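You operate a simulated robot arm through the tools that you are given. There is no shell and no other tool. Be economical: measure what you need, move in short steps, check, and stop when the job is done.

Carry out the task below with a simulated robot arm. There is one attempt and no reset: what you move stays moved.

JOB
Isolate the heater: stop it, switch off, park its plug and open all three orange levers.
Fine: the green key stops it; the plug goes in the free slot of the plug rack.

It is judged by the outcome, as a careful person would: the job done as asked, and still so three seconds after it is handed in. It fails if anything else is knocked over, pushed out of place, dropped, spilled or broken.

ROBOT AND FRAMES
A 7-joint arm with a two-finger parallel gripper, fixed in place. Base frame: the origin is at the foot of the arm, x ahead of it, y to its left, z up; the work surface is at about z = 0.822. Lengths are in m, angles in rad, forces in N, time in s.
With the tool pointing down near the work surface it reaches from about 0.44 to 0.92 m from the base axis. Its first joint turns from -2.007 to 2.007 rad. Payload 3.91 kg.
Tool frame: the origin (TCP) lies between the finger pads and is the grasp point; the fingertips stand 0.03 m ahead of it; z points along the fingers, y is the line along which they close. The gripper opens to 0.11 m. The fingers are 0.02 m wide and 0.01 m thick; the gripper's body (0.048 by 0.112 m) begins 0.055 m behind the TCP.
Orientation is that of the tool frame in the base frame, as a unit quaternion [x, y, z, w]. With the fingers straight down and closing along the base's y, the tool's x points along the base's -x, its y along +y and its z along -z.

CONTROLS
- The arm moves only by the tool drive_tool. Its argument "rows" is text: rows parted by semicolons, each of 7 numbers parted by spaces: the shift along the tool's x, y, z in m, then the turn, a rotation vector about the tool's x, y, z in rad, then the finger opening in m, from 0 to 0.11. In form: tx ty tz rx ry rz gripper; .... A call has 1 to 12 rows; each row shifts and turns the commanded pose from where the row before left it, along the tool's axes as they then stand. Rows are played at 5 a second. More than 0.05 m and 0.15 rad between two rows, or a gripper value outside its range, and nothing of the call is played. Where a pose cannot be reached the arm comes as near as it can. A force on the tool above 50 N (or 10 N above the force at the start of the call, whichever is more), or a blocked arm, ends the call early, and 0.2 s more pass. The fingers move at their own pace (about 0.153 m/s each) and stop on an object; they squeeze with about 43 N. The grip force told is the motor's: it shows also when the fingers shut on nothing. Time passes only in rows, and 0.2 s behind the last, so rows that do not move let the fingers close. The reply holds the time, the measured pose of the TCP, the force on the tool along the base axes, the opening and the grip force, in the units named above and with some noise, with the torque about the TCP (base axes, N m) and any sound that the robot's microphone picked up.
- Cameras (640 x 400 px; columns grow to the right, rows downward): "scene" is fixed at [0.4, -0.5013, 1.6107]; the picture's right is [0.94, -0.34, 0.00], its down [-0.30, -0.81, -0.50] and it looks along [0.17, 0.47, -0.86] (base axes); focal length 291 px, centre (320, 200). "wrist" rides on the gripper at [0.072, 0.017, -0.103] in the tool frame; the picture's right is [-0.23, 0.97, 0.00], its down [-0.76, -0.18, -0.62] and it looks along [-0.61, -0.14, 0.78] (tool axes); focal length 222 px, centre (320, 200).
- get_image(camera): a new picture of that camera. No time passes.
- lift_body(by): slides the trunk up (or, below 0, down) by that many m; the arm rides with it, the base frame stays. It gives what a move gives, with no picture.
- locate(camera, pixels): for up to 12 pixels [column, row] of the newest picture of that camera ("zoom" is the newest enlarged one), the place [x, y, z] in the base frame of the surface seen there, good to about 0.002 m. No time passes.
- zoom(camera, box): a new picture of the part [left, top, right, bottom] of that camera's present view, enlarged. No time passes.
- close_job(): hands the job in; it is judged then, once.

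Go step by step. Measure first, check grasps and placings, and put right what went wrong. The budget is 80 turns and 46 pictures, counting those below and the enlarged ones. Unless the task says otherwise, let go and move clear before handing in, and close with one line.

The tools are called by a JSON object that holds its "api" and its "payload". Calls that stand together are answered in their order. drive_tool: Moves the arm, as the interface text tells. Its arguments: {"type":"object","properties":{"rows":{"type":"string"}},"required":["rows"]} The other tools are called the same way: lift_body (by) slides the trunk up or down; get_image (camera) takes a picture; locate (camera, pixels) gives the place of the surface under pixels of a picture; zoom (camera, box) takes an enlarged picture of a part of a camera's view; close_job () hands the job in.

At the start:

```text
t: 0.0
tcp_pos: [0.555, -0.0345, 1.159]
tool_rot: [0.0, 1.0, 0.0, 0.001]
force: [-0.3, -0.4, -0.1]
moment: [-0.02, -0.01, -0.02]
width: 0.1101
gripper_force: 0.1
trunk travel left (down, up): [-0.8, 0.19]
```

scene: 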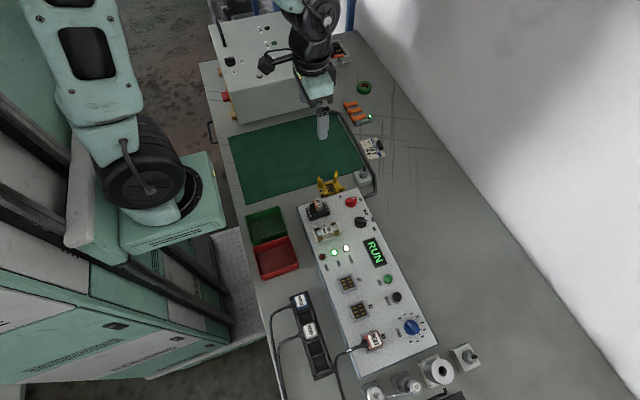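
wrist: 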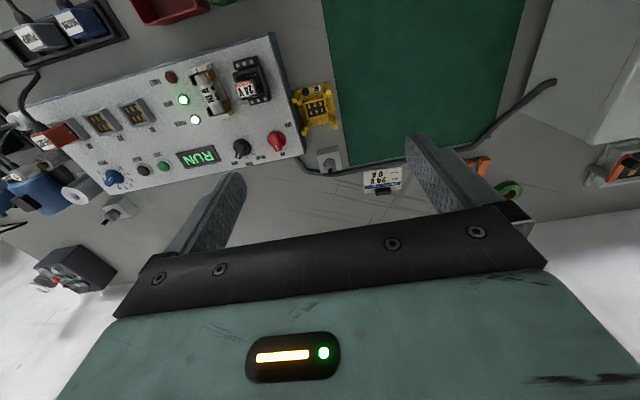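

The scene shows a panel with a RUN display (375,252), a green key (388,279), a plug with cable at (373,340), a rack around (312,330), and orange levers near (355,112). I'll enlarge these.

{"api": "zoom", "payload": {"camera": "scene", "box": [290, 180, 450, 280]}}

{"api": "zoom", "payload": {"camera": "scene", "box": [260, 270, 480, 400]}}

{"api": "zoom", "payload": {"camera": "scene", "box": [300, 30, 420, 200]}}

```text
4.00 times, centred on (370, 230) of scene
```

zoom: 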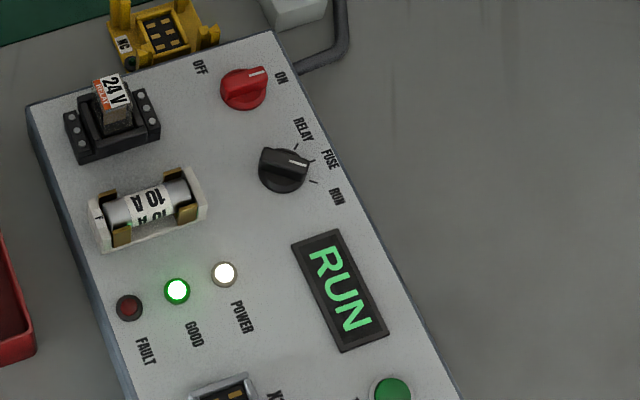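

```text
2.91 times, centred on (370, 335) of scene
```

zoom: 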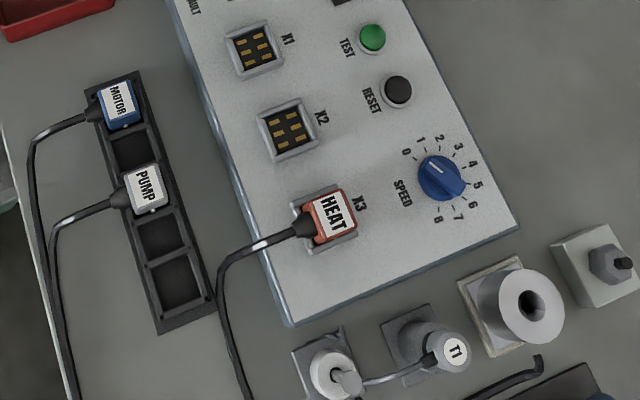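

```text
2.35 times, centred on (360, 115) of scene
```

zoom: 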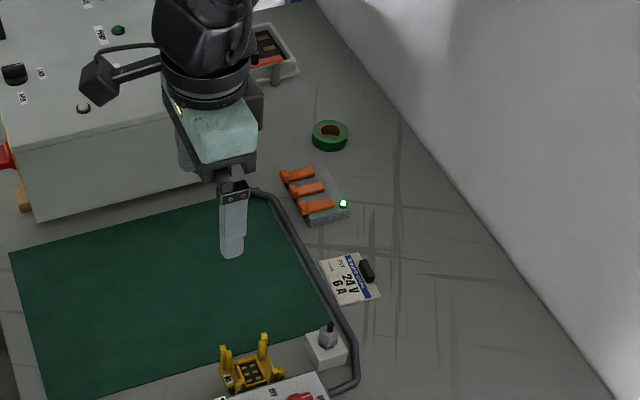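

The plug "HEAT" sits in X3, but the panel's green key is labelled TEST, and the large box at (265,60) also has a green key and red/orange parts. I'll look at that box and the rest of the bench.

{"api": "zoom", "payload": {"camera": "scene", "box": [200, 0, 360, 130]}}

{"api": "zoom", "payload": {"camera": "wrist", "box": [0, 150, 160, 310]}}

{"api": "zoom", "payload": {"camera": "wrist", "box": [440, 100, 640, 225]}}

```text
3.08 times, centred on (280, 65) of scene
```

zoom: 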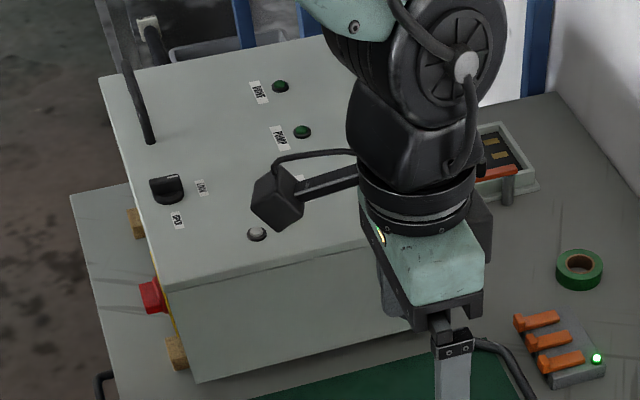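

```text
2.50 times, centred on (80, 230) of wrist
```

zoom: 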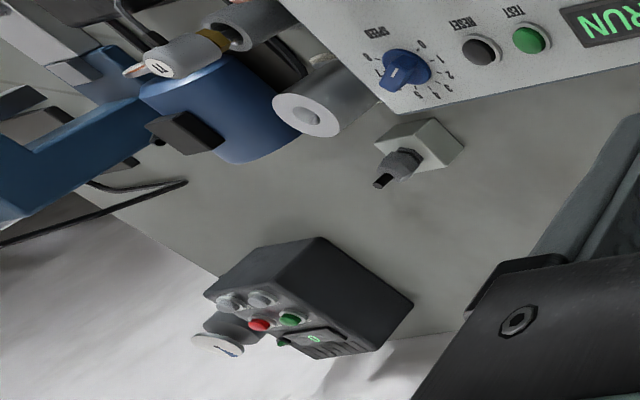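

```text
3.20 times, centred on (540, 162) of wrist
```

zoom: 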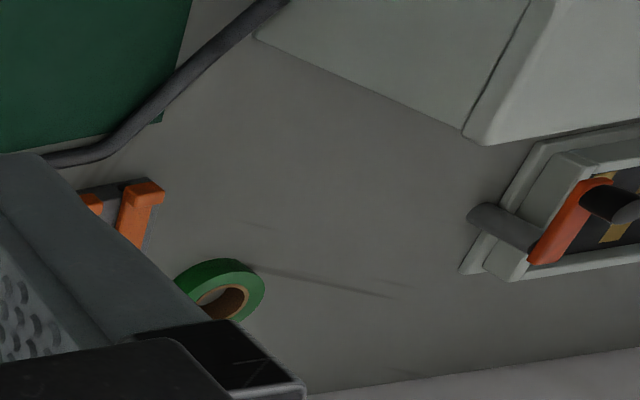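

I need positions and a look at the black box with buttons seen by the wrist camera near (75,270). Measuring now.

{"api": "locate", "payload": {"camera": "wrist", "pixels": [[64, 280], [73, 278], [80, 285], [60, 262], [100, 262], [90, 290], [65, 135], [163, 168], [276, 140], [117, 178]]}}

{"api": "locate", "payload": {"camera": "scene", "pixels": [[373, 340], [301, 300], [309, 330], [388, 279], [350, 202], [352, 104], [355, 111], [359, 117], [372, 117], [228, 62], [300, 318], [317, 350]]}}

```text
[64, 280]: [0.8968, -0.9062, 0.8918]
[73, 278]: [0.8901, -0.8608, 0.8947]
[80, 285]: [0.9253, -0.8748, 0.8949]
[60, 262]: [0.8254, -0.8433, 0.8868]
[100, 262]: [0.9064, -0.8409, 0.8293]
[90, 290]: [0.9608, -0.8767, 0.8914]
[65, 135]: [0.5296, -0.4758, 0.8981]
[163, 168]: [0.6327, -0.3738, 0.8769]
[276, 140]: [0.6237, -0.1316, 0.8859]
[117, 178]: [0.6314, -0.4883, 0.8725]
```

```text
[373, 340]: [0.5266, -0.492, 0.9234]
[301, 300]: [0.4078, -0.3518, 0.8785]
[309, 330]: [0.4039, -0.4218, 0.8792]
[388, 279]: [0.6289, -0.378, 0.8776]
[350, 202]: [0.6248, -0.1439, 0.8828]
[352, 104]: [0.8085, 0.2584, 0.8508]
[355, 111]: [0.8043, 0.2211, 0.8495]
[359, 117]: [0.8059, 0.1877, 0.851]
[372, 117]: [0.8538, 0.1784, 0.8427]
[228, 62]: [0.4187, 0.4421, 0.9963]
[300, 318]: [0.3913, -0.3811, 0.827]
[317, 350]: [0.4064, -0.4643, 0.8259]
```

The black box is beyond reach (≈1.25 m). I'll move the arm toward −y to see the rack end with the wrist camera and uncover the big box in the scene camera.

{"api": "drive_tool", "payload": {"rows": "0.01 -0.04 0 0 0 0 0.06; 0.01 -0.04 0 0 0 0 0.06; 0.01 -0.04 0 0 0 0 0.06; 0.01 -0.04 0 0 0 0 0.06; 0.01 -0.04 0 0 0 0 0.06; 0.01 -0.04 0 0 0 0 0.06; 0.01 -0.04 0 0 0 0 0.06; 0.0 -0.04 0 0 0 0 0.06"}}

{"api": "get_image", "payload": {"camera": "wrist"}}

{"api": "zoom", "payload": {"camera": "scene", "box": [200, 0, 400, 130]}}

```text
t: 1.8
tcp_pos: [0.4842, -0.3537, 1.1592]
tool_rot: [-0.001, 1.0, -0.001, 0.0]
force: [-1.0, -0.6, 0.7]
moment: [-0.04, -0.01, 0.0]
width: 0.06
gripper_force: 0.1
trunk travel left (down, up): [-0.8, 0.19]
```

```text
37 pictures are left
```

wrist: 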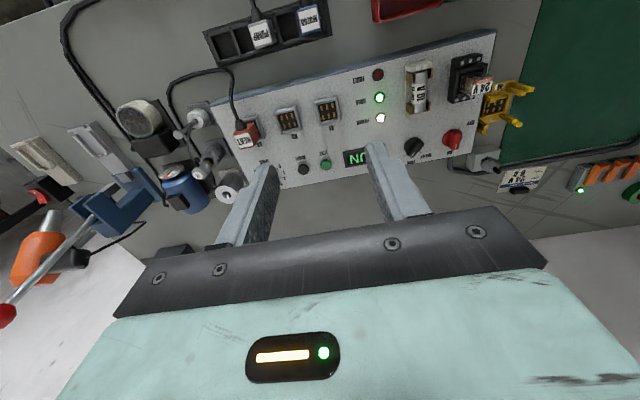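

```text
3.08 times, centred on (300, 65) of scene
```

zoom: 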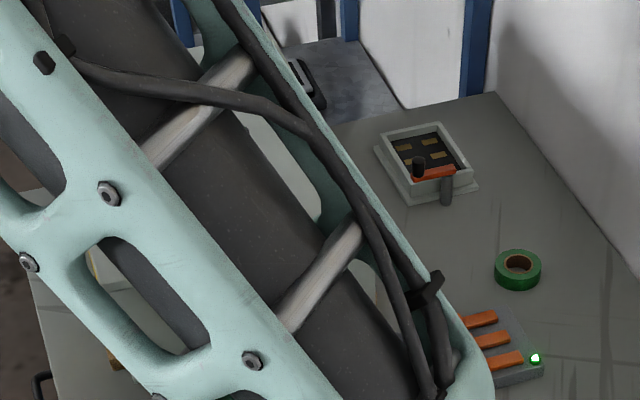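

The wrist view now shows the rack at (265,35) and panel; I'll enlarge the rack to tell which slot is meant as free.

{"api": "zoom", "payload": {"camera": "wrist", "box": [190, 0, 350, 100]}}

{"api": "zoom", "payload": {"camera": "scene", "box": [270, 280, 350, 390]}}

```text
4.00 times, centred on (270, 50) of wrist
```

zoom: 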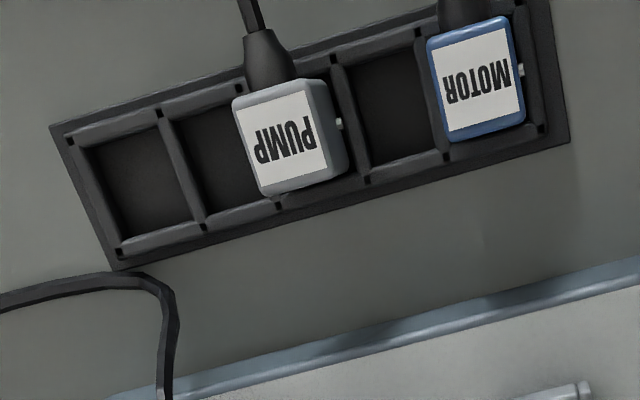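

```text
3.64 times, centred on (310, 335) of scene
```

zoom: 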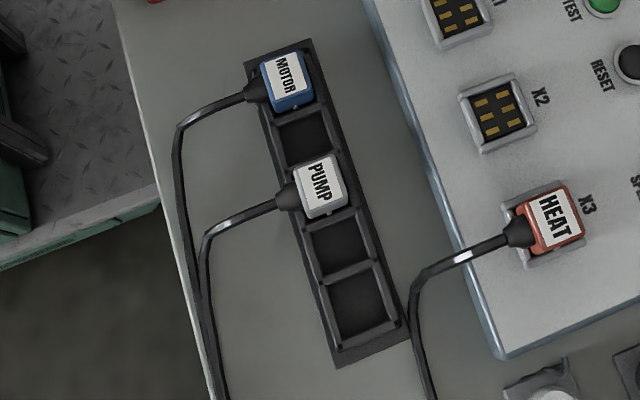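

Three slots are free, any will do. Before pressing anything, I'll check the labels on the big box for another green key, by moving to +y.

{"api": "drive_tool", "payload": {"rows": "0.0 0.045 0 0 0 0 0.06; -0.0 0.045 0 0 0 0 0.06; -0.0 0.045 0 0 0 0 0.06; -0.0 0.045 0 0 0 0 0.06; -0.0 0.045 0 0 0 0 0.06; -0.0 0.045 0 0 0 0 0.06; -0.0 0.045 0 0 0 0 0.06; 0.0 0.045 0 0 0 0 0.06; 0.0 0.045 0 0 0 0 0.06; 0.0 0.045 0 0 0 0 0.06; 0.0 0.045 0 0 0 0 0.06; 0.0 0.045 0 0 0 0 0.06"}}

{"api": "get_image", "payload": {"camera": "wrist"}}

{"api": "zoom", "payload": {"camera": "scene", "box": [200, 0, 400, 130]}}

```text
t: 4.4
tcp_pos: [0.4839, 0.1834, 1.1578]
tool_rot: [0.001, 1.0, 0.0, 0.0]
force: [-0.1, -0.3, 0.1]
moment: [0.02, 0.0, 0.01]
width: 0.0601
gripper_force: 0.1
trunk travel left (down, up): [-0.8, 0.19]
```

```text
33 pictures are left
```

wrist: 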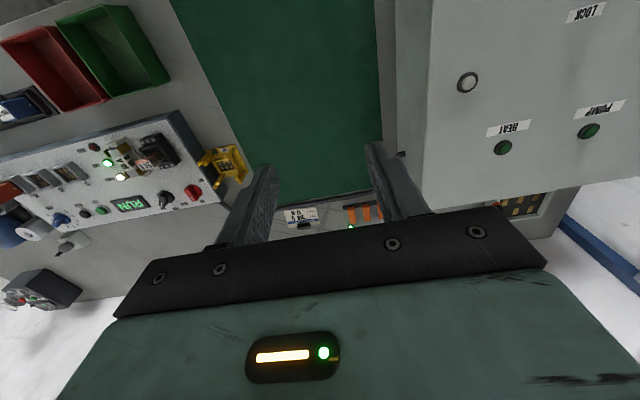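

```text
3.08 times, centred on (300, 65) of scene
```

zoom: 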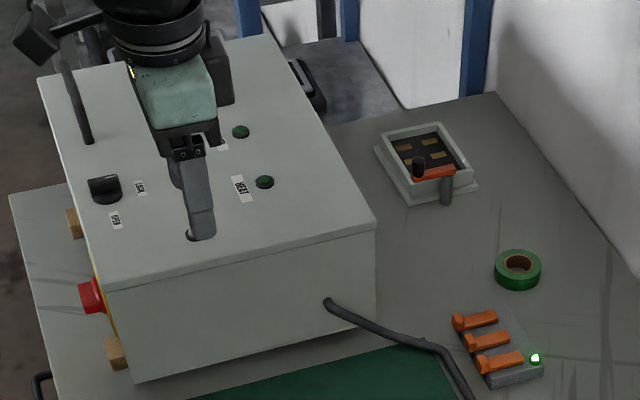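

The big box has green parts labelled HEAT, PUMP, DRIVE. I'll look closely to see whether these are keys or lamps, and at the red device on its side.

{"api": "zoom", "payload": {"camera": "wrist", "box": [430, 40, 640, 200]}}

{"api": "zoom", "payload": {"camera": "scene", "box": [205, 40, 265, 130]}}

{"api": "zoom", "payload": {"camera": "wrist", "box": [60, 130, 260, 240]}}

{"api": "locate", "payload": {"camera": "wrist", "pixels": [[503, 148], [480, 150], [588, 131], [467, 82], [515, 165]]}}

```text
2.50 times, centred on (535, 120) of wrist
```

zoom: 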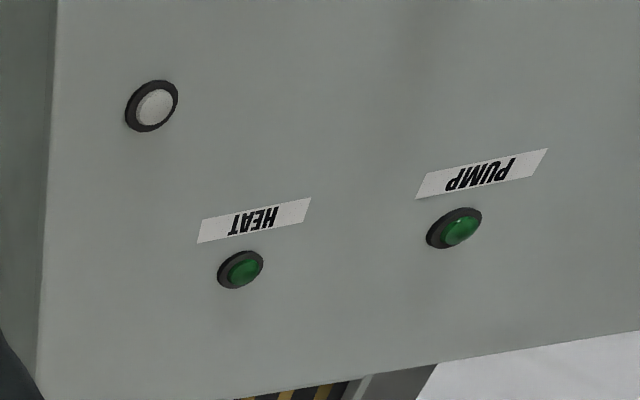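

```text
4.44 times, centred on (235, 85) of scene
```

zoom: 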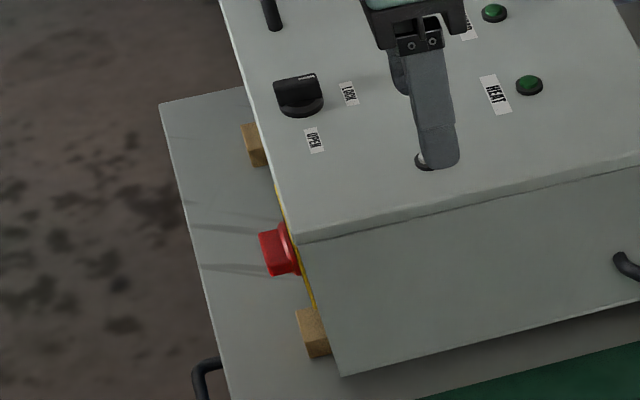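

```text
3.20 times, centred on (160, 185) of wrist
```

zoom: 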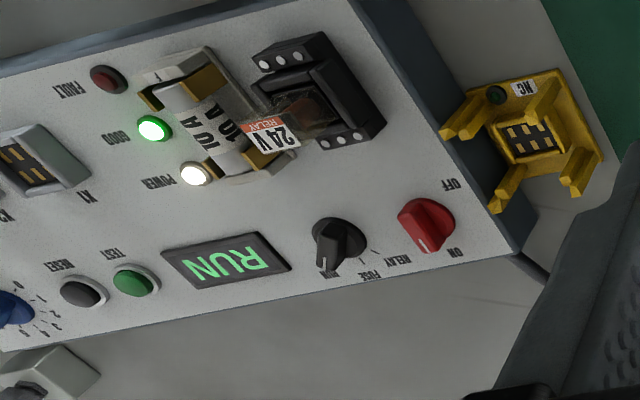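

```text
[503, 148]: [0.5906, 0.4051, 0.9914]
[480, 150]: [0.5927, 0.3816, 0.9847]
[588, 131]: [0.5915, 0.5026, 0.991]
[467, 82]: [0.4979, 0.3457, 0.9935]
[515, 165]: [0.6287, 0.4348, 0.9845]
```

The box's green domes are low lamps (dark, like FAULT), not keys; the panel's green TEST push-key by the RUN display is the only green key, and the display gives feedback. I'll move above it at (0.629, -0.377) with fingers closed.

{"api": "drive_tool", "payload": {"rows": "-0.012 -0.0467 0 0 0 0 0; -0.012 -0.0467 0 0 0 0 0; -0.012 -0.0467 0 0 0 0 0; -0.012 -0.0467 0 0 0 0 0; -0.012 -0.0467 0 0 0 0 0; -0.012 -0.0467 0 0 0 0 0; -0.012 -0.0467 0 0 0 0 0; -0.012 -0.0467 0 0 0 0 0; -0.012 -0.0467 0 0 0 0 0; -0.012 -0.0467 0 0 0 0 0; -0.012 -0.0467 0 0 0 0 0; -0.013 -0.0467 0 0 0 0 0"}}

{"api": "get_image", "payload": {"camera": "wrist"}}

```text
t: 7.0
tcp_pos: [0.6297, -0.3741, 1.1596]
tool_rot: [0.0, 1.0, 0.0, 0.0]
force: [0.7, 0.5, -0.7]
moment: [-0.03, -0.01, 0.0]
width: 0.0002
gripper_force: 37.0
trunk travel left (down, up): [-0.8, 0.19]
```

```text
28 pictures are left
```

wrist: 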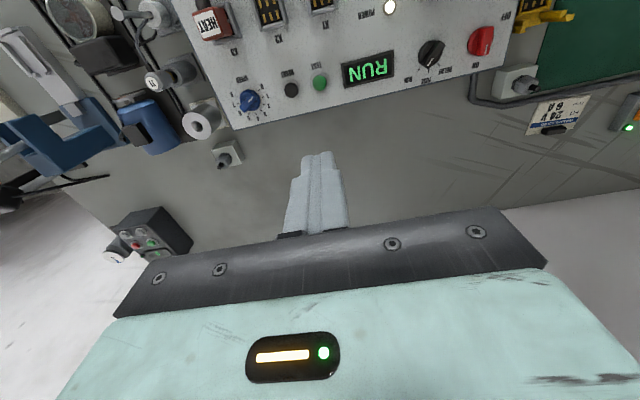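

The wrist view is clear: TEST at (320,83), switch at (481,40), HEAT plug at (208,24). I'll measure the key and switch plus the panel surface.

{"api": "locate", "payload": {"camera": "wrist", "pixels": [[320, 83], [320, 88], [291, 90], [335, 100], [481, 40], [484, 52], [485, 30], [472, 62], [208, 24], [225, 17], [200, 30], [507, 16]]}}

{"api": "zoom", "payload": {"camera": "wrist", "box": [420, 0, 540, 90]}}

```text
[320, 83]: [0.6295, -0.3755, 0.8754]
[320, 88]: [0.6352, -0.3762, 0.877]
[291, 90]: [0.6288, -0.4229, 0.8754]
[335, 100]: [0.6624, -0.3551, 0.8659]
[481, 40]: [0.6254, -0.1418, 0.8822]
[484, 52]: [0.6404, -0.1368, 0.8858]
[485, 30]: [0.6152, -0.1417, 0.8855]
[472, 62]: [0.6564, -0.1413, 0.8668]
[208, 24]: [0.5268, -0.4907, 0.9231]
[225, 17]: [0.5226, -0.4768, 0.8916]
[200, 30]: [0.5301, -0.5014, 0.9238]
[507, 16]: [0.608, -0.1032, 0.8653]
```

```text
4.44 times, centred on (480, 45) of wrist
```

zoom: 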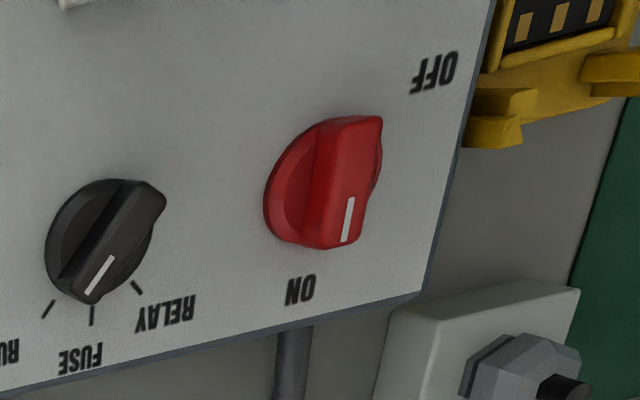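

Panel top is z≈0.866, key top ≈0.8765. Descending to just above the key.

{"api": "drive_tool", "payload": {"rows": "0 -0.002 0.045 0 0 0 0; 0 0 0.045 0 0 0 0; 0 0 0.045 0 0 0 0; 0 0 0.045 0 0 0 0; 0 0 0.04 0 0 0 0; 0 0 0.024 0 0 0 0; 0 0 0 0 0 0 0"}}

{"api": "zoom", "payload": {"camera": "scene", "box": [300, 180, 460, 340]}}

```text
t: 8.6
tcp_pos: [0.628, -0.3783, 0.9138]
tool_rot: [0.0, 1.0, 0.0, 0.0]
force: [-0.1, 0.3, 1.0]
moment: [0.04, 0.03, -0.05]
width: 0.0
gripper_force: 38.2
trunk travel left (down, up): [-0.8, 0.19]
```

```text
2.50 times, centred on (380, 260) of scene
```

zoom: 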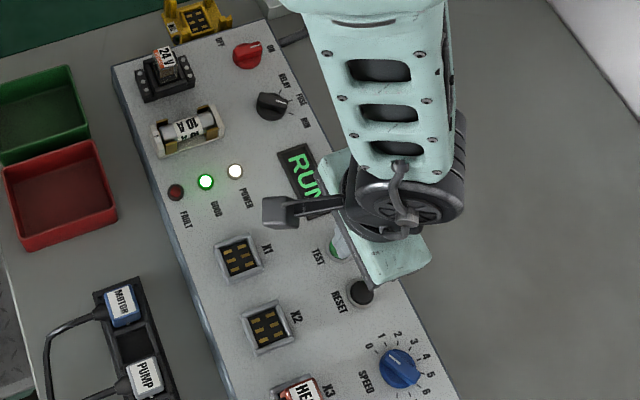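

Positioned over the TEST key, display still RUN. I'll press in small steps.

{"api": "drive_tool", "payload": {"rows": "0 0.001 0.004 0 0 0 0; 0 0 0.003 0 0 0 0; 0 0 0.002 0 0 0 0; 0 0 0.002 0 0 0 0; 0 0 0.001 0 0 0 0; 0 0 0 0 0 0 0"}}

{"api": "zoom", "payload": {"camera": "scene", "box": [300, 180, 460, 340]}}

```text
t: 10.0
tcp_pos: [0.6282, -0.3762, 0.9032]
tool_rot: [0.001, 1.0, 0.0, 0.0]
force: [-0.5, -1.1, 1.6]
moment: [-0.03, -0.01, -0.02]
width: 0.0002
gripper_force: 37.9
trunk travel left (down, up): [-0.8, 0.19]
```

```text
2.50 times, centred on (380, 260) of scene
```

zoom: 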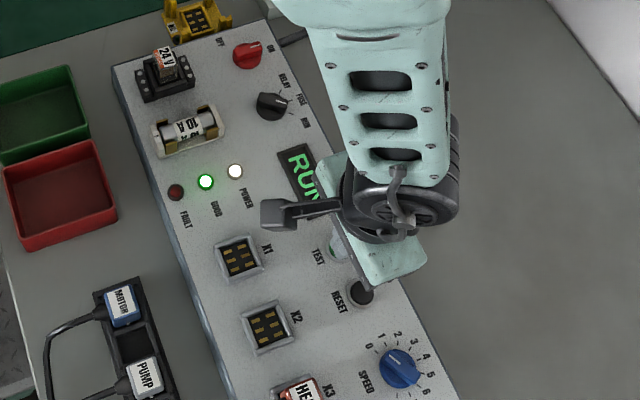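

Only slight contact force and still RUN; press a little further.

{"api": "drive_tool", "payload": {"rows": "0 0 0.0015 0 0 0 0; 0 0 0.0015 0 0 0 0; 0 0 0.001 0 0 0 0; 0 0 0 0 0 0 0"}}

{"api": "zoom", "payload": {"camera": "scene", "box": [300, 180, 460, 340]}}

```text
t: 11.0
tcp_pos: [0.6283, -0.3756, 0.8984]
tool_rot: [0.001, 1.0, 0.001, 0.001]
force: [-0.4, -2.4, 12.5]
moment: [-0.06, -0.01, 0.07]
width: 0.0
gripper_force: 38.0
trunk travel left (down, up): [-0.8, 0.19]
heard: click
```

```text
2.50 times, centred on (380, 260) of scene
```

zoom: 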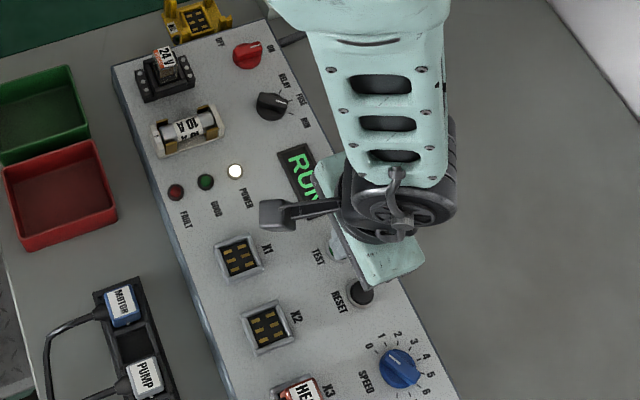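

A click was heard and the GOOD lamp (205,182) went dark. I'll back off and check the display.

{"api": "drive_tool", "payload": {"rows": "0 0 -0.01 0 0 0 0; 0 0 -0.03 0 0 0 0; 0 0.03 -0.03 0 0 0 0; 0 0.04 -0.02 0 0 0 0; 0 0.04 -0.01 0 0 0 0; 0 0.04 0 0 0 0 0.07; 0 0.04 0 0 0 0 0.07; 0 0.043 0 0 0 0 0.07; 0 0 0 0 0 0 0.07"}}

{"api": "zoom", "payload": {"camera": "scene", "box": [290, 180, 450, 300]}}

```text
t: 13.0
tcp_pos: [0.6282, -0.1404, 0.9971]
tool_rot: [0.001, 1.0, 0.0, 0.0]
force: [0.1, 0.1, 0.6]
moment: [-0.01, -0.01, 0.0]
width: 0.0698
gripper_force: 0.2
trunk travel left (down, up): [-0.8, 0.19]
```

```text
3.33 times, centred on (370, 240) of scene
```

zoom: 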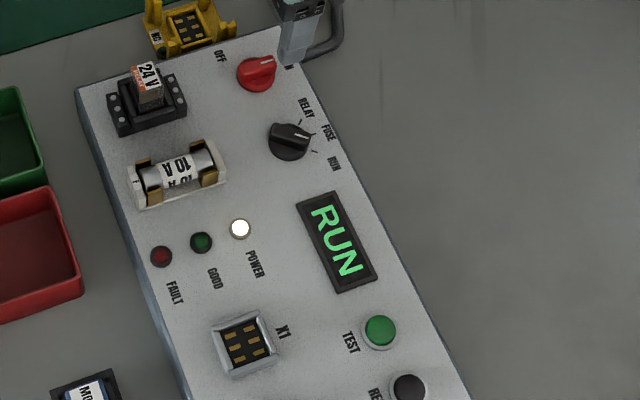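

GOOD went out but the display at (337,243) still reads RUN; I'll let a second pass and look again along with the box lamps.

{"api": "drive_tool", "payload": {"rows": "0 0 0 0 0 0 0.07; 0 0 0 0 0 0 0.07; 0 0 0 0 0 0 0.07; 0 0 0 0 0 0 0.07; 0 0 0 0 0 0 0.07; 0 0 0 0 0 0 0.07; 0 0 0 0 0 0 0.07; 0 0 0 0 0 0 0.07; 0 0 0 0 0 0 0.07; 0 0 0 0 0 0 0.07"}}

{"api": "get_image", "payload": {"camera": "scene"}}

```text
t: 15.2
tcp_pos: [0.6281, -0.1396, 0.9973]
tool_rot: [-0.001, 1.0, 0.0, 0.0]
force: [-0.3, -0.5, -0.1]
moment: [-0.01, 0.01, -0.02]
width: 0.07
gripper_force: 0.0
trunk travel left (down, up): [-0.8, 0.19]
```

```text
22 pictures are left
```

scene: 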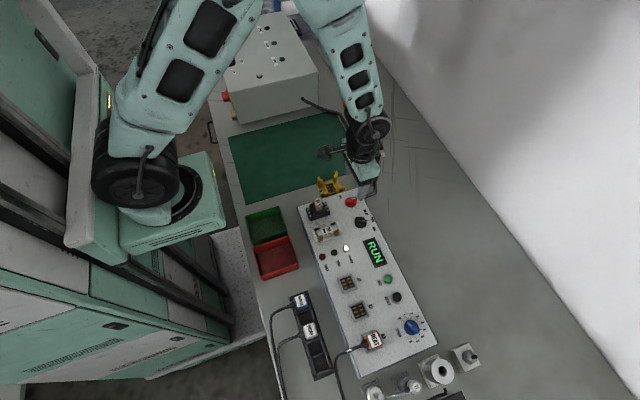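

GOOD is latched off; it may be running down. I'll use the time to lower onto the red switch (centre ≈(0.627,-0.141), bar along x) without turning, then re-check the display.

{"api": "drive_tool", "payload": {"rows": "0.001 -0.001 0.03 0 0 0 0.04; 0 0 0.03 0 0 0 0.04; 0 0 0.02 0 0 0 0.04; 0 0 0.01 0 0 0 0.04; 0 0 0.002 0 0 0 0.04; 0 0 0 0 0 0 0.04; 0 0 0 0 0 0 0.04; 0 0 0 0 0 0 0.04; 0 0 0 0 0 0 0.04; 0 0 0 0 0 0 0.04"}}

{"api": "zoom", "payload": {"camera": "scene", "box": [290, 170, 450, 290]}}

{"api": "zoom", "payload": {"camera": "wrist", "box": [220, 60, 420, 200]}}

```text
t: 17.4
tcp_pos: [0.6286, -0.143, 0.9058]
tool_rot: [-0.001, 1.0, 0.0, 0.0]
force: [0.2, -0.2, 0.4]
moment: [0.01, -0.01, -0.02]
width: 0.04
gripper_force: 0.0
trunk travel left (down, up): [-0.8, 0.19]
```

```text
3.33 times, centred on (370, 230) of scene
```

zoom: 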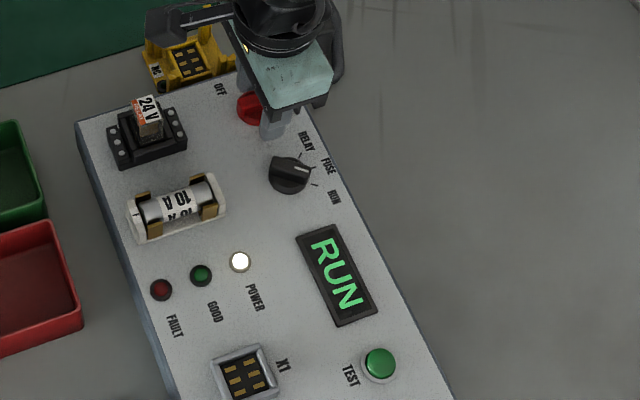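

```text
2.86 times, centred on (320, 130) of wrist
```

zoom: 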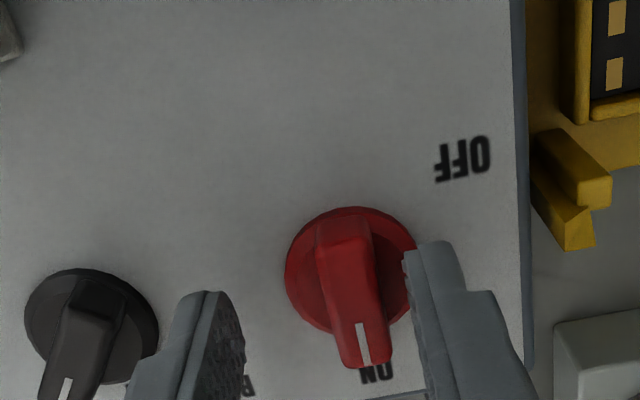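

The display still reads RUN, but GOOD stays latched off since the click, so the stop registered (POWER still lit). The bar looks slightly toward +y of the finger midpoint; measuring it.

{"api": "locate", "payload": {"camera": "zoom", "pixels": [[345, 225], [350, 260], [355, 300], [362, 345], [365, 360], [300, 260], [395, 235], [345, 210], [300, 300], [500, 80]]}}

```text
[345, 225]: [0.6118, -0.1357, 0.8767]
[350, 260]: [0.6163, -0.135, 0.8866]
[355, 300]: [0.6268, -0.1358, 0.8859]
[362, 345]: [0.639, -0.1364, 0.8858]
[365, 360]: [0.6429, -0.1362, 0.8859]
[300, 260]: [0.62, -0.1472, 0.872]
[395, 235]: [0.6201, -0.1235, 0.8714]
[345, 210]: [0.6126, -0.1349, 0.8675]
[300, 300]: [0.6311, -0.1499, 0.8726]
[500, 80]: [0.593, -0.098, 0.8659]
```

Bar centre is (0.628, -0.136), bar top 0.886, disc 0.872. Shift +7 mm in y and grip it.

{"api": "drive_tool", "payload": {"rows": "0 0.0068 0.001 0 0 0 0.04; 0 0 0 0 0 0 0.02; 0 0 0 0 0 0 0.005; 0 0 0 0 0 0 0.0; 0 0 0 0 0 0 0.0"}}

```text
t: 18.6
tcp_pos: [0.6288, -0.1349, 0.9063]
tool_rot: [0.0, 1.0, 0.0, 0.0]
force: [-0.7, 20.1, -2.9]
moment: [0.57, -0.47, 0.04]
width: 0.0129
gripper_force: 44.5
trunk travel left (down, up): [-0.8, 0.19]
```

Gripped the bar (width 0.0129). There's a 20 N side force, so I'll ease +1.5 mm in y and turn counter-clockwise (from above) toward OFF.

{"api": "drive_tool", "payload": {"rows": "0 0.0015 0 0 0 0 0; 0 0 0 0 0 -0.14 0; 0 0 0 0 0 -0.14 0; 0 0 0 0 0 -0.14 0; 0 0 0 0 0 -0.14 0; 0 0 0 0 0 -0.14 0; 0 0 0 0 0 0 0"}}

```text
t: 20.2
tcp_pos: [0.6277, -0.1365, 0.9058]
tool_rot: [-0.343, 0.939, 0.0, 0.001]
force: [2.1, 8.1, -0.2]
moment: [0.19, -0.04, 0.01]
width: 0.0129
gripper_force: 44.9
trunk travel left (down, up): [-0.8, 0.19]
```

Turned 0.7 rad smoothly; continue the rest of the quarter turn.

{"api": "drive_tool", "payload": {"rows": "0 0 0 0 0 -0.145 0; 0 0 0 0 0 -0.145 0; 0 0 0 0 0 -0.145 0; 0 0 0 0 0 -0.145 0; 0 0 0 0 0 -0.145 0; 0 0 0 0 0 -0.145 0; 0 0 0 0 0 0 0"}}

{"api": "zoom", "payload": {"camera": "scene", "box": [290, 80, 450, 300]}}

```text
t: 21.8
tcp_pos: [0.6293, -0.1376, 0.9062]
tool_rot: [-0.707, 0.707, -0.001, 0.001]
force: [19.5, -8.5, 1.3]
moment: [-0.12, -0.52, -0.02]
width: 0.0131
gripper_force: 45.0
trunk travel left (down, up): [-0.8, 0.19]
```

```text
1.82 times, centred on (370, 190) of scene
```

zoom: 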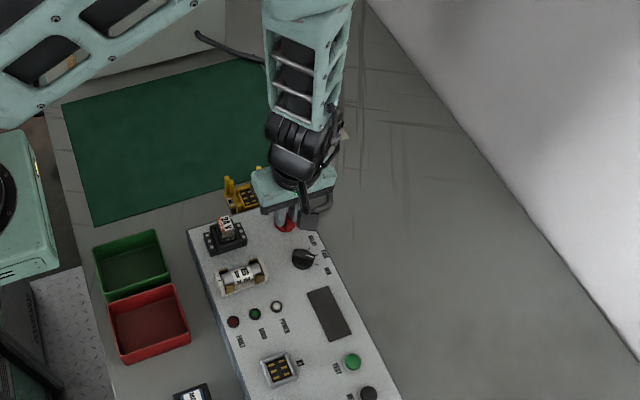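

The display is dark and POWER is off: switched off. Releasing, rising, and rotating back.

{"api": "drive_tool", "payload": {"rows": "0 0 0 0 0 0 0.03; 0 0 -0.02 0 0 0 0.04; 0 0 -0.03 0 0 0.142 0.05; 0 0 -0.03 0 0 0.142 0.05; 0 0 -0.03 0 0 0.142 0.05; 0 0 -0.02 0 0 0.142 0.05; 0 0 -0.02 0 0 0.142 0.05; 0 0 0 0 0 0.142 0.05; 0 0 0 0 0 0.142 0.05; 0 0 0 0 0 0.142 0.05; 0 0 0 0 0 0.142 0.05; 0 0 0 0 0 0.142 0.05"}}

```text
t: 24.4
tcp_pos: [0.6278, -0.1351, 1.0567]
tool_rot: [-0.073, 0.997, -0.001, 0.0]
force: [0.1, 0.0, 0.6]
moment: [-0.01, 0.02, 0.01]
width: 0.0501
gripper_force: 0.0
trunk travel left (down, up): [-0.8, 0.19]
```

Finish rotation and go above the HEAT plug.

{"api": "drive_tool", "payload": {"rows": "0 0 0 0 0 0.146 0.06; 0.012 -0.044 0 0 0 0 0.06; 0.012 -0.044 0 0 0 0 0.06; 0.012 -0.044 0 0 0 0 0.06; 0.013 -0.044 0 0 0 0 0.06; 0.013 -0.044 0 0 0 0 0.06; 0.013 -0.044 0 0 0 0 0.06; 0.013 -0.044 0 0 0 0 0.06; 0.013 -0.046 0 0 0 0 0.06; 0 0 0 0 0 0 0.06"}}

{"api": "get_image", "payload": {"camera": "wrist"}}

```text
t: 26.6
tcp_pos: [0.5288, -0.4925, 1.0569]
tool_rot: [-0.001, 1.0, 0.0, -0.001]
force: [0.3, -0.5, 0.3]
moment: [0.01, -0.01, 0.02]
width: 0.0603
gripper_force: 0.1
trunk travel left (down, up): [-0.8, 0.19]
```

```text
18 pictures are left
```

wrist: 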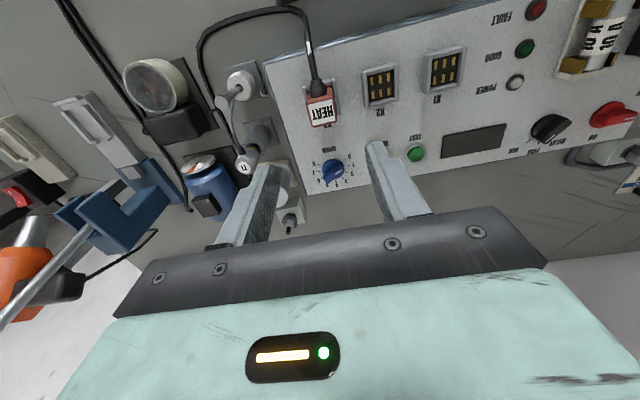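

All lamps and display are off, switch turned. I'll enlarge the plug at (322,105) to measure it.

{"api": "zoom", "payload": {"camera": "wrist", "box": [270, 50, 370, 140]}}

```text
4.44 times, centred on (320, 95) of wrist
```

zoom: 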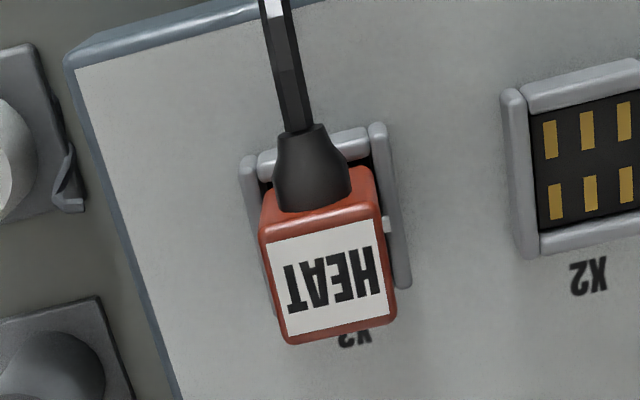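

{"api": "locate", "payload": {"camera": "zoom", "pixels": [[268, 240], [380, 220], [288, 335], [390, 312], [375, 190], [389, 225], [398, 240], [255, 230], [315, 170], [290, 75], [250, 180], [400, 280]]}}

{"api": "locate", "payload": {"camera": "scene", "pixels": [[301, 300], [309, 330], [312, 347], [318, 365], [323, 377], [305, 316], [310, 340], [314, 357]]}}

```text
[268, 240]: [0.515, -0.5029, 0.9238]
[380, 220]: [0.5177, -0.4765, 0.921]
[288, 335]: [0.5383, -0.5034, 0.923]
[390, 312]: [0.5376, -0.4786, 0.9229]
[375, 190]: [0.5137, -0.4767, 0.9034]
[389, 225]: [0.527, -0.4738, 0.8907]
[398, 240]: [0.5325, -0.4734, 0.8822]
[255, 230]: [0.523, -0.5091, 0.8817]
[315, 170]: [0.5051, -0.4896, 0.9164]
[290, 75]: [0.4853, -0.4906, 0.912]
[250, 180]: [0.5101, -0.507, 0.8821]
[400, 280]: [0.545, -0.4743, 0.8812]
```

```text
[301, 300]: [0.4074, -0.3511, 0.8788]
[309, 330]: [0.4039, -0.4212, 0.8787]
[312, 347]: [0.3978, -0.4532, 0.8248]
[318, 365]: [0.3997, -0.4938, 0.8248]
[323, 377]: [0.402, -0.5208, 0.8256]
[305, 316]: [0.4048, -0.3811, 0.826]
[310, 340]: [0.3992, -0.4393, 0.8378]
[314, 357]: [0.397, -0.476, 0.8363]
```

Plug body: x 0.513–0.540, y −0.504…−0.4765, top 0.923. Rack pitch is 35 mm, so the end slot (y≈−0.491) leaves room for fingers. Descending and gripping the plug.

{"api": "drive_tool", "payload": {"rows": "0.002 0.0025 0.04 0 0 0 0.055; 0 0 0.04 0 0 0 0.055; 0 0 0.03 0 0 0 0.055; 0 0 0.02 0 0 0 0.055; 0 0 0 0 0 0 0.03; 0 0 0 0 0 0 0.015; 0 0 0 0 0 0 0.015; 0 0 0 0 0 0 0.015"}}

{"api": "zoom", "payload": {"camera": "scene", "box": [280, 290, 400, 390]}}

```text
t: 28.4
tcp_pos: [0.5264, -0.4881, 0.9259]
tool_rot: [-0.002, 1.0, 0.001, 0.0]
force: [-0.3, -0.4, 0.6]
moment: [0.0, -0.02, -0.02]
width: 0.0285
gripper_force: 43.2
trunk travel left (down, up): [-0.8, 0.19]
```

```text
4.00 times, centred on (340, 340) of scene
```

zoom: 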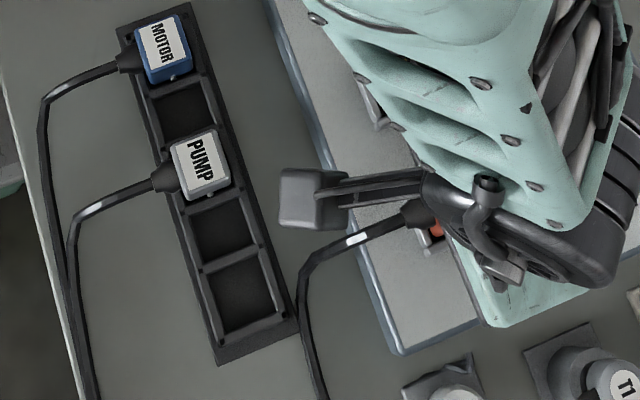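

Gripped at 28.5 mm. Measuring rack plug tops and the end slot's rim.

{"api": "locate", "payload": {"camera": "zoom", "pixels": [[173, 148], [215, 130], [230, 183], [188, 198], [203, 268], [260, 250], [287, 316], [225, 334], [245, 295], [253, 248], [210, 300], [276, 285]]}}

{"api": "drive_tool", "payload": {"rows": "0 0 -0.003 0 0 0 0.015; 0 0 -0.004 0 0 0 0.015; 0 0 -0.005 0 0 0 0.015; 0 0 -0.005 0 0 0 0.015; 0 0 -0.01 0 0 0 0.015"}}

```text
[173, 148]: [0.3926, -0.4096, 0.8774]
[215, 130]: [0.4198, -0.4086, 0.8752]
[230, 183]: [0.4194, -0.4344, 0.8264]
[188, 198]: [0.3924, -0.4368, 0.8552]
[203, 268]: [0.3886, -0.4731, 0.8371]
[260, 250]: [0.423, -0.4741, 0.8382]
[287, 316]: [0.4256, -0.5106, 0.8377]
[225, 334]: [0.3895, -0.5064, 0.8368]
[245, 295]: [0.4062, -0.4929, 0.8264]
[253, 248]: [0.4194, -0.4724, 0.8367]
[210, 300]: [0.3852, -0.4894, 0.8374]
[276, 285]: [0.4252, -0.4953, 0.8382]
```

```text
t: 29.6
tcp_pos: [0.5264, -0.4883, 0.9525]
tool_rot: [-0.002, 1.0, -0.001, 0.0]
force: [1.0, -0.6, -1.7]
moment: [-0.01, 0.02, 0.02]
width: 0.0284
gripper_force: 42.9
trunk travel left (down, up): [-0.8, 0.19]
```

Plug is free. Target slot centre (0.406, −0.491). Lifting, moving across, lowering to just above the slot.

{"api": "drive_tool", "payload": {"rows": "0 0 -0.02 0 0 0 0.015; 0 0 -0.02 0 0 0 0.015; 0.03 0 0 0 0 0 0.015; 0.03 0 0 0 0 0 0.015; 0.03 0 0 0 0 0 0.015; 0.0304 -0.0027 0 0 0 0 0.015; 0 0 0.03 0 0 0 0.015; 0 0 0.03 0 0 0 0.015; 0 0 0.018 0 0 0 0.015; 0 0 0 0 0 0 0.015"}}

{"api": "zoom", "payload": {"camera": "wrist", "box": [200, 20, 440, 180]}}

```text
t: 31.8
tcp_pos: [0.4042, -0.4916, 0.916]
tool_rot: [-0.001, 1.0, 0.0, 0.0]
force: [0.4, 0.1, -1.6]
moment: [0.05, 0.01, 0.01]
width: 0.0283
gripper_force: 43.2
trunk travel left (down, up): [-0.8, 0.19]
```

```text
2.50 times, centred on (320, 100) of wrist
```

zoom: 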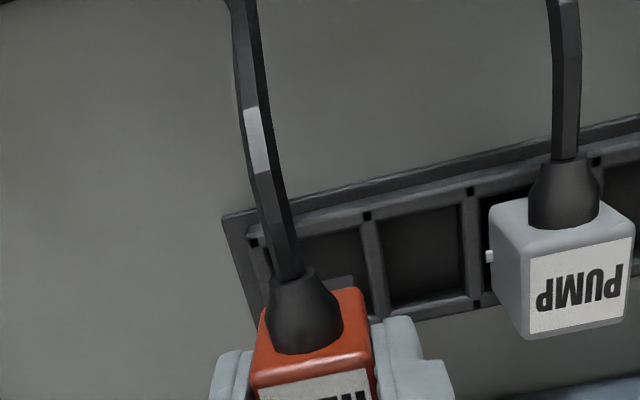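

Alignment looks right over the end slot. Lowering gently into it.

{"api": "drive_tool", "payload": {"rows": "-0.0016 0.0004 0.008 0 0 0 0.015; 0 0 0.008 0 0 0 0.015; 0 0 0.006 0 0 0 0.015; 0 0 0.005 0 0 0 0.015; 0 0 0.004 0 0 0 0.015; 0 0 0.003 0 0 0 0.015; 0 0 0 0 0 0 0.015"}}

```text
t: 33.4
tcp_pos: [0.4066, -0.4905, 0.8816]
tool_rot: [0.0, 1.0, 0.001, -0.002]
force: [-11.6, 0.4, -0.3]
moment: [0.01, 0.54, -0.1]
width: 0.0284
gripper_force: 43.1
trunk travel left (down, up): [-0.8, 0.19]
```

In the slot to the expected depth, with a light −x side force; ease −1 mm in x, seat slightly, then release.

{"api": "drive_tool", "payload": {"rows": "0.001 0 0 0 0 0 0.015; 0 0 0.0015 0 0 0 0.015; 0 0 0.0015 0 0 0 0.015; 0 0 0 0 0 0 0.015"}}

```text
t: 34.4
tcp_pos: [0.4054, -0.4902, 0.8806]
tool_rot: [-0.001, 1.0, -0.001, 0.0]
force: [-11.5, 5.6, 31.2]
moment: [0.24, 0.51, -0.05]
width: 0.0285
gripper_force: 43.3
trunk travel left (down, up): [-0.8, 0.19]
```

Bottomed out (31 N down). Releasing and rising.

{"api": "drive_tool", "payload": {"rows": "0 0 -0.002 0 0 0 0.015; 0 0 0 0 0 0 0.045; 0 0 0 0 0 0 0.045; 0 0 -0.02 0 0 0 0.045; 0 0 -0.04 0 0 0 0.045; 0 0 -0.045 0 0 0 0.045; 0 0 -0.045 0 0 0 0.045; 0 0.04 -0.02 0 0 0 0.045; -0.02 0.045 0 0 0 0 0.045; -0.02 0.045 0 0 0 0 0.045; -0.02 0.045 0 0 0 0 0.045; -0.02 0.045 0 0 0 0 0.045"}}

{"api": "zoom", "payload": {"camera": "scene", "box": [260, 270, 480, 400]}}

```text
t: 37.0
tcp_pos: [0.4867, -0.2707, 1.0495]
tool_rot: [-0.002, 1.0, 0.0, 0.001]
force: [0.2, -0.7, 0.6]
moment: [0.02, 0.0, 0.03]
width: 0.0451
gripper_force: 0.0
trunk travel left (down, up): [-0.8, 0.19]
```

```text
2.91 times, centred on (370, 335) of scene
```

zoom: 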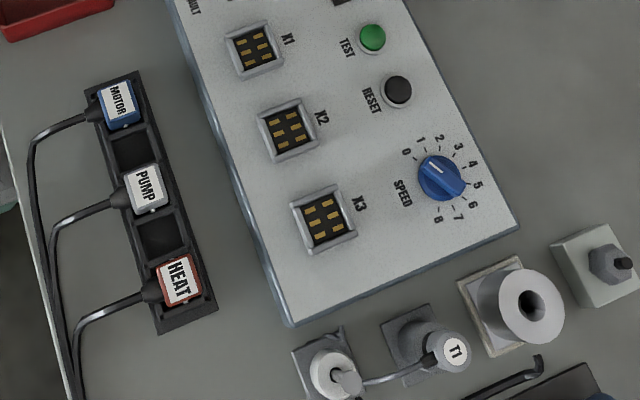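

HEAT plug is parked in the rack. Now moving toward the orange levers.

{"api": "drive_tool", "payload": {"rows": "-0.019 0.043 0 0 0 0 0.045; -0.019 0.043 0 0 0 0 0.045; -0.019 0.043 0 0 0 0 0.045; -0.019 0.043 0 0 0 0 0.045; -0.019 0.043 0 0 0 0 0.045; -0.019 0.043 0 0 0 0 0.045; -0.019 0.043 0 0 0 0 0.045; -0.019 0.043 0 0 0 0 0.045; -0.019 0.043 0 0 0 0 0.045; -0.019 0.043 0 0 0 0 0.045; -0.019 0.043 0 0 0 0 0.045; 0 0 0 0 0 0 0.045"}}

{"api": "zoom", "payload": {"camera": "wrist", "box": [180, 0, 480, 200]}}

```text
t: 39.6
tcp_pos: [0.6942, 0.2061, 1.0495]
tool_rot: [-0.001, 1.0, 0.0, 0.0]
force: [-0.1, -0.1, -0.7]
moment: [-0.01, -0.01, -0.02]
width: 0.0452
gripper_force: 0.1
trunk travel left (down, up): [-0.8, 0.19]
```

```text
2.00 times, centred on (330, 100) of wrist
```

zoom: 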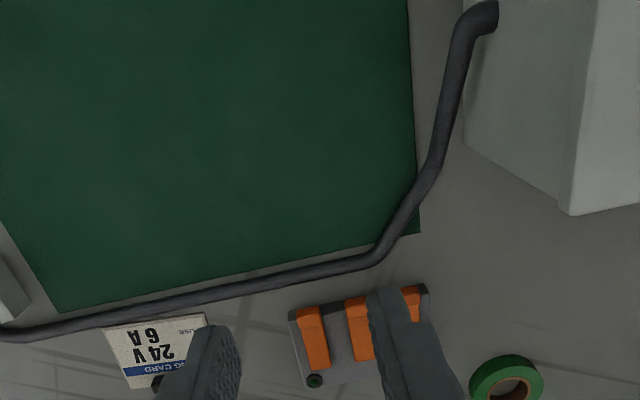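

The block's LED is now dark. I'll step aside for an unobstructed view of the levers.

{"api": "drive_tool", "payload": {"rows": "0.02 -0.03 0 0 0 0 0.045; 0.02 -0.03 0.02 0 0 0 0.045; 0.01 -0.03 0.03 0 0 0 0.045; 0 -0.03 0.03 0 0 0 0.045; 0 0 0 0 0 0 0.045"}}

{"api": "get_image", "payload": {"camera": "wrist"}}

{"api": "zoom", "payload": {"camera": "scene", "box": [330, 85, 390, 135]}}

```text
t: 40.8
tcp_pos: [0.6428, 0.0834, 0.9695]
tool_rot: [-0.002, 1.0, 0.0, 0.0]
force: [0.3, 0.4, 0.1]
moment: [0.0, -0.03, -0.02]
width: 0.0447
gripper_force: 0.0
trunk travel left (down, up): [-0.8, 0.19]
```

```text
12 pictures are left
```

wrist: 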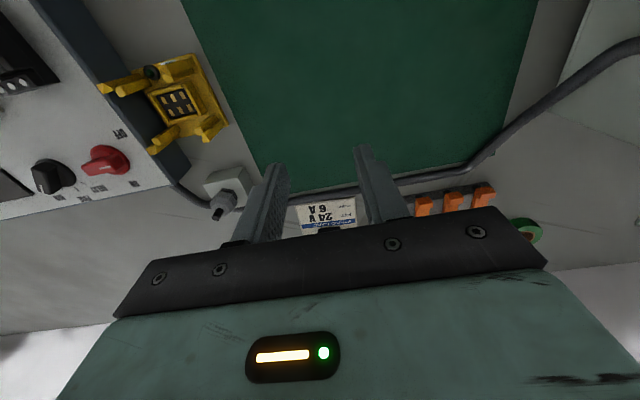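

```text
8.00 times, centred on (360, 110) of scene
```

zoom: 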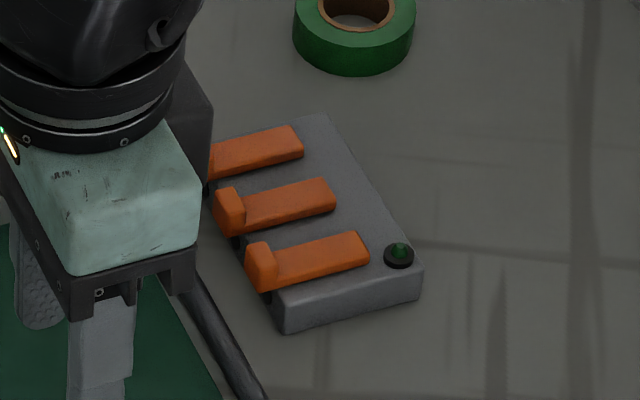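

The levers run along x with raised handle tips at the −x end and hinges at +x. Measuring lever tips and hinge ends.

{"api": "locate", "payload": {"camera": "zoom", "pixels": [[258, 250], [262, 275], [275, 262], [310, 263], [360, 247], [355, 235], [225, 197], [240, 213], [330, 193], [295, 142], [340, 300], [398, 255]]}}

{"api": "locate", "payload": {"camera": "wrist", "pixels": [[423, 199], [423, 210], [452, 194], [453, 205], [482, 189], [485, 200], [416, 199], [430, 197], [475, 191], [490, 188]]}}

```text
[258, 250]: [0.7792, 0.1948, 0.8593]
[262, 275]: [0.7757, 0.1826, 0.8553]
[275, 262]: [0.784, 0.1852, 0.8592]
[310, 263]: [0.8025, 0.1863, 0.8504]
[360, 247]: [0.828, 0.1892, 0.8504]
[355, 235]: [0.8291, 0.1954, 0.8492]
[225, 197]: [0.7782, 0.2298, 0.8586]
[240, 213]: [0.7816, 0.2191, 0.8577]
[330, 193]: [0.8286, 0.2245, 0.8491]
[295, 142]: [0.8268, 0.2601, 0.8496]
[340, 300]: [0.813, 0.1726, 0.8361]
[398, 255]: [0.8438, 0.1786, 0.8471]
```

```text
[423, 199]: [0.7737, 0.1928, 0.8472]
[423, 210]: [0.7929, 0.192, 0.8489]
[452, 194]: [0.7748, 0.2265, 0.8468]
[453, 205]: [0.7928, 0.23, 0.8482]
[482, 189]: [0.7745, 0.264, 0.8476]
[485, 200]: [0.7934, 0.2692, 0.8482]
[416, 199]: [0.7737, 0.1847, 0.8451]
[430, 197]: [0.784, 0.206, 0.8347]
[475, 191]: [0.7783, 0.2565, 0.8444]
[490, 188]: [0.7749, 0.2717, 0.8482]
```

Levers at y≈0.190, 0.225, 0.261; handle tips x≈0.775–0.784, z top 0.859; hinges near x≈0.83, z≈0.845. Moving above the first lever.

{"api": "drive_tool", "payload": {"rows": "-0.0343 0.0268 0 0 0 0 0.022; -0.0343 0.0268 0 0 0 0 0.022; -0.0343 0.0268 0.01 0 0 0 0.022; -0.0343 0.0268 0.02 0 0 0 0.022; 0 0 0.03 0 0 0 0.022; 0 0 0 0 0 0 0.022"}}

{"api": "zoom", "payload": {"camera": "wrist", "box": [240, 70, 420, 190]}}

```text
t: 42.2
tcp_pos: [0.7813, 0.1913, 0.911]
tool_rot: [-0.001, 1.0, 0.0, -0.001]
force: [-0.2, -0.3, -1.1]
moment: [0.01, 0.02, 0.03]
width: 0.022
gripper_force: 0.0
trunk travel left (down, up): [-0.8, 0.19]
```

```text
3.33 times, centred on (330, 130) of wrist
```

zoom: 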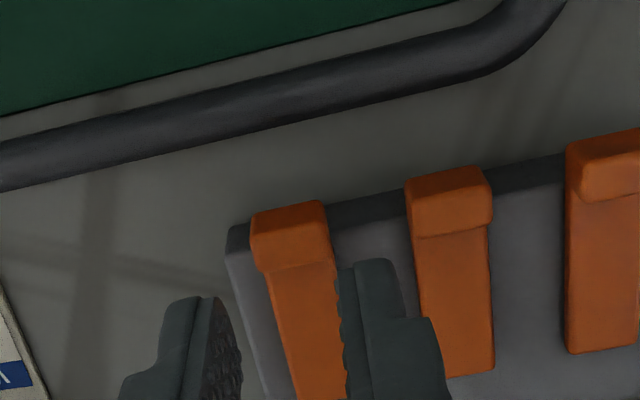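

Measuring lever centres precisely from this close view.

{"api": "locate", "payload": {"camera": "zoom", "pixels": [[255, 232], [324, 222], [290, 225], [290, 262], [412, 205], [488, 195], [450, 200], [455, 225], [570, 170], [605, 165], [620, 185], [300, 320]]}}

```text
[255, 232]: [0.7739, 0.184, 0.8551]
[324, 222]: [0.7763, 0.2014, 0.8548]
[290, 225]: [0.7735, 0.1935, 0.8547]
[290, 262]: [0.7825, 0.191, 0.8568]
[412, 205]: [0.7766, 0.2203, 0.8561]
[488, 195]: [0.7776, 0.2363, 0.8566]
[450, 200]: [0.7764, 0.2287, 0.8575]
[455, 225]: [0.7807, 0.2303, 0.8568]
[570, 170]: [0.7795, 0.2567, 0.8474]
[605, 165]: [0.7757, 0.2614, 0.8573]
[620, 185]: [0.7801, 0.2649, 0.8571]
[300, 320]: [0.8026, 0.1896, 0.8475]
```

Lever 1 centre y≈0.1925 (18 mm wide). Adjust, descend, and grip its handle.

{"api": "drive_tool", "payload": {"rows": "0.0013 0.0014 0.015 0 0 0 0.024; 0 0 0.015 0 0 0 0.024; 0 0 0.007 0 0 0 0.024; 0 0 0 0 0 0 0.024; 0 0 0 0 0 0 0.01; 0 0 0 0 0 0 0.01; 0 0 0 0 0 0 0.01"}}

```text
t: 43.8
tcp_pos: [0.7807, 0.1931, 0.8743]
tool_rot: [-0.001, 1.0, -0.001, 0.0]
force: [0.5, -3.2, -0.2]
moment: [-0.07, -0.01, -0.07]
width: 0.0182
gripper_force: 44.8
trunk travel left (down, up): [-0.8, 0.19]
```

Gripped (18.2 mm). Lifting along an arc about the hinge, first 45°.

{"api": "drive_tool", "payload": {"rows": "-0.0012 0 -0.006 0 0 0 0.01; -0.0023 0 -0.0064 0 0 0 0.01; -0.003 0 -0.0058 0 0 0 0.01; -0.0036 0 -0.0054 0 0 0 0.01; -0.0044 0 -0.0048 0 0 0 0.01; -0.0048 0 -0.0042 0 0 0 0.01; 0 0 0 0 0 0 0.01"}}

{"api": "zoom", "payload": {"camera": "scene", "box": [325, 75, 405, 135]}}

```text
t: 45.4
tcp_pos: [0.7961, 0.1918, 0.906]
tool_rot: [-0.002, 1.0, -0.001, -0.002]
force: [-23.4, -2.8, -4.7]
moment: [-0.06, 1.62, 0.04]
width: 0.0174
gripper_force: 44.8
trunk travel left (down, up): [-0.8, 0.19]
```

```text
6.67 times, centred on (365, 105) of scene
```

zoom: 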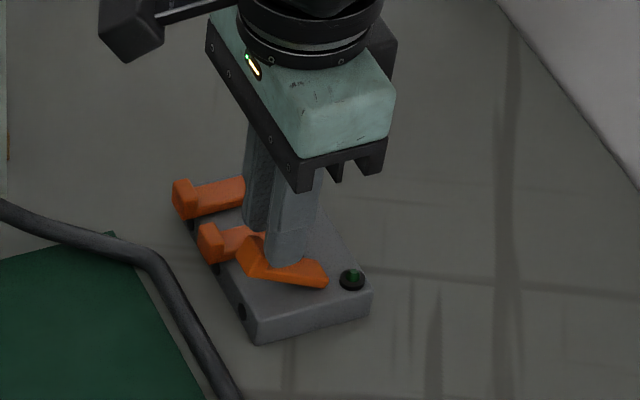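

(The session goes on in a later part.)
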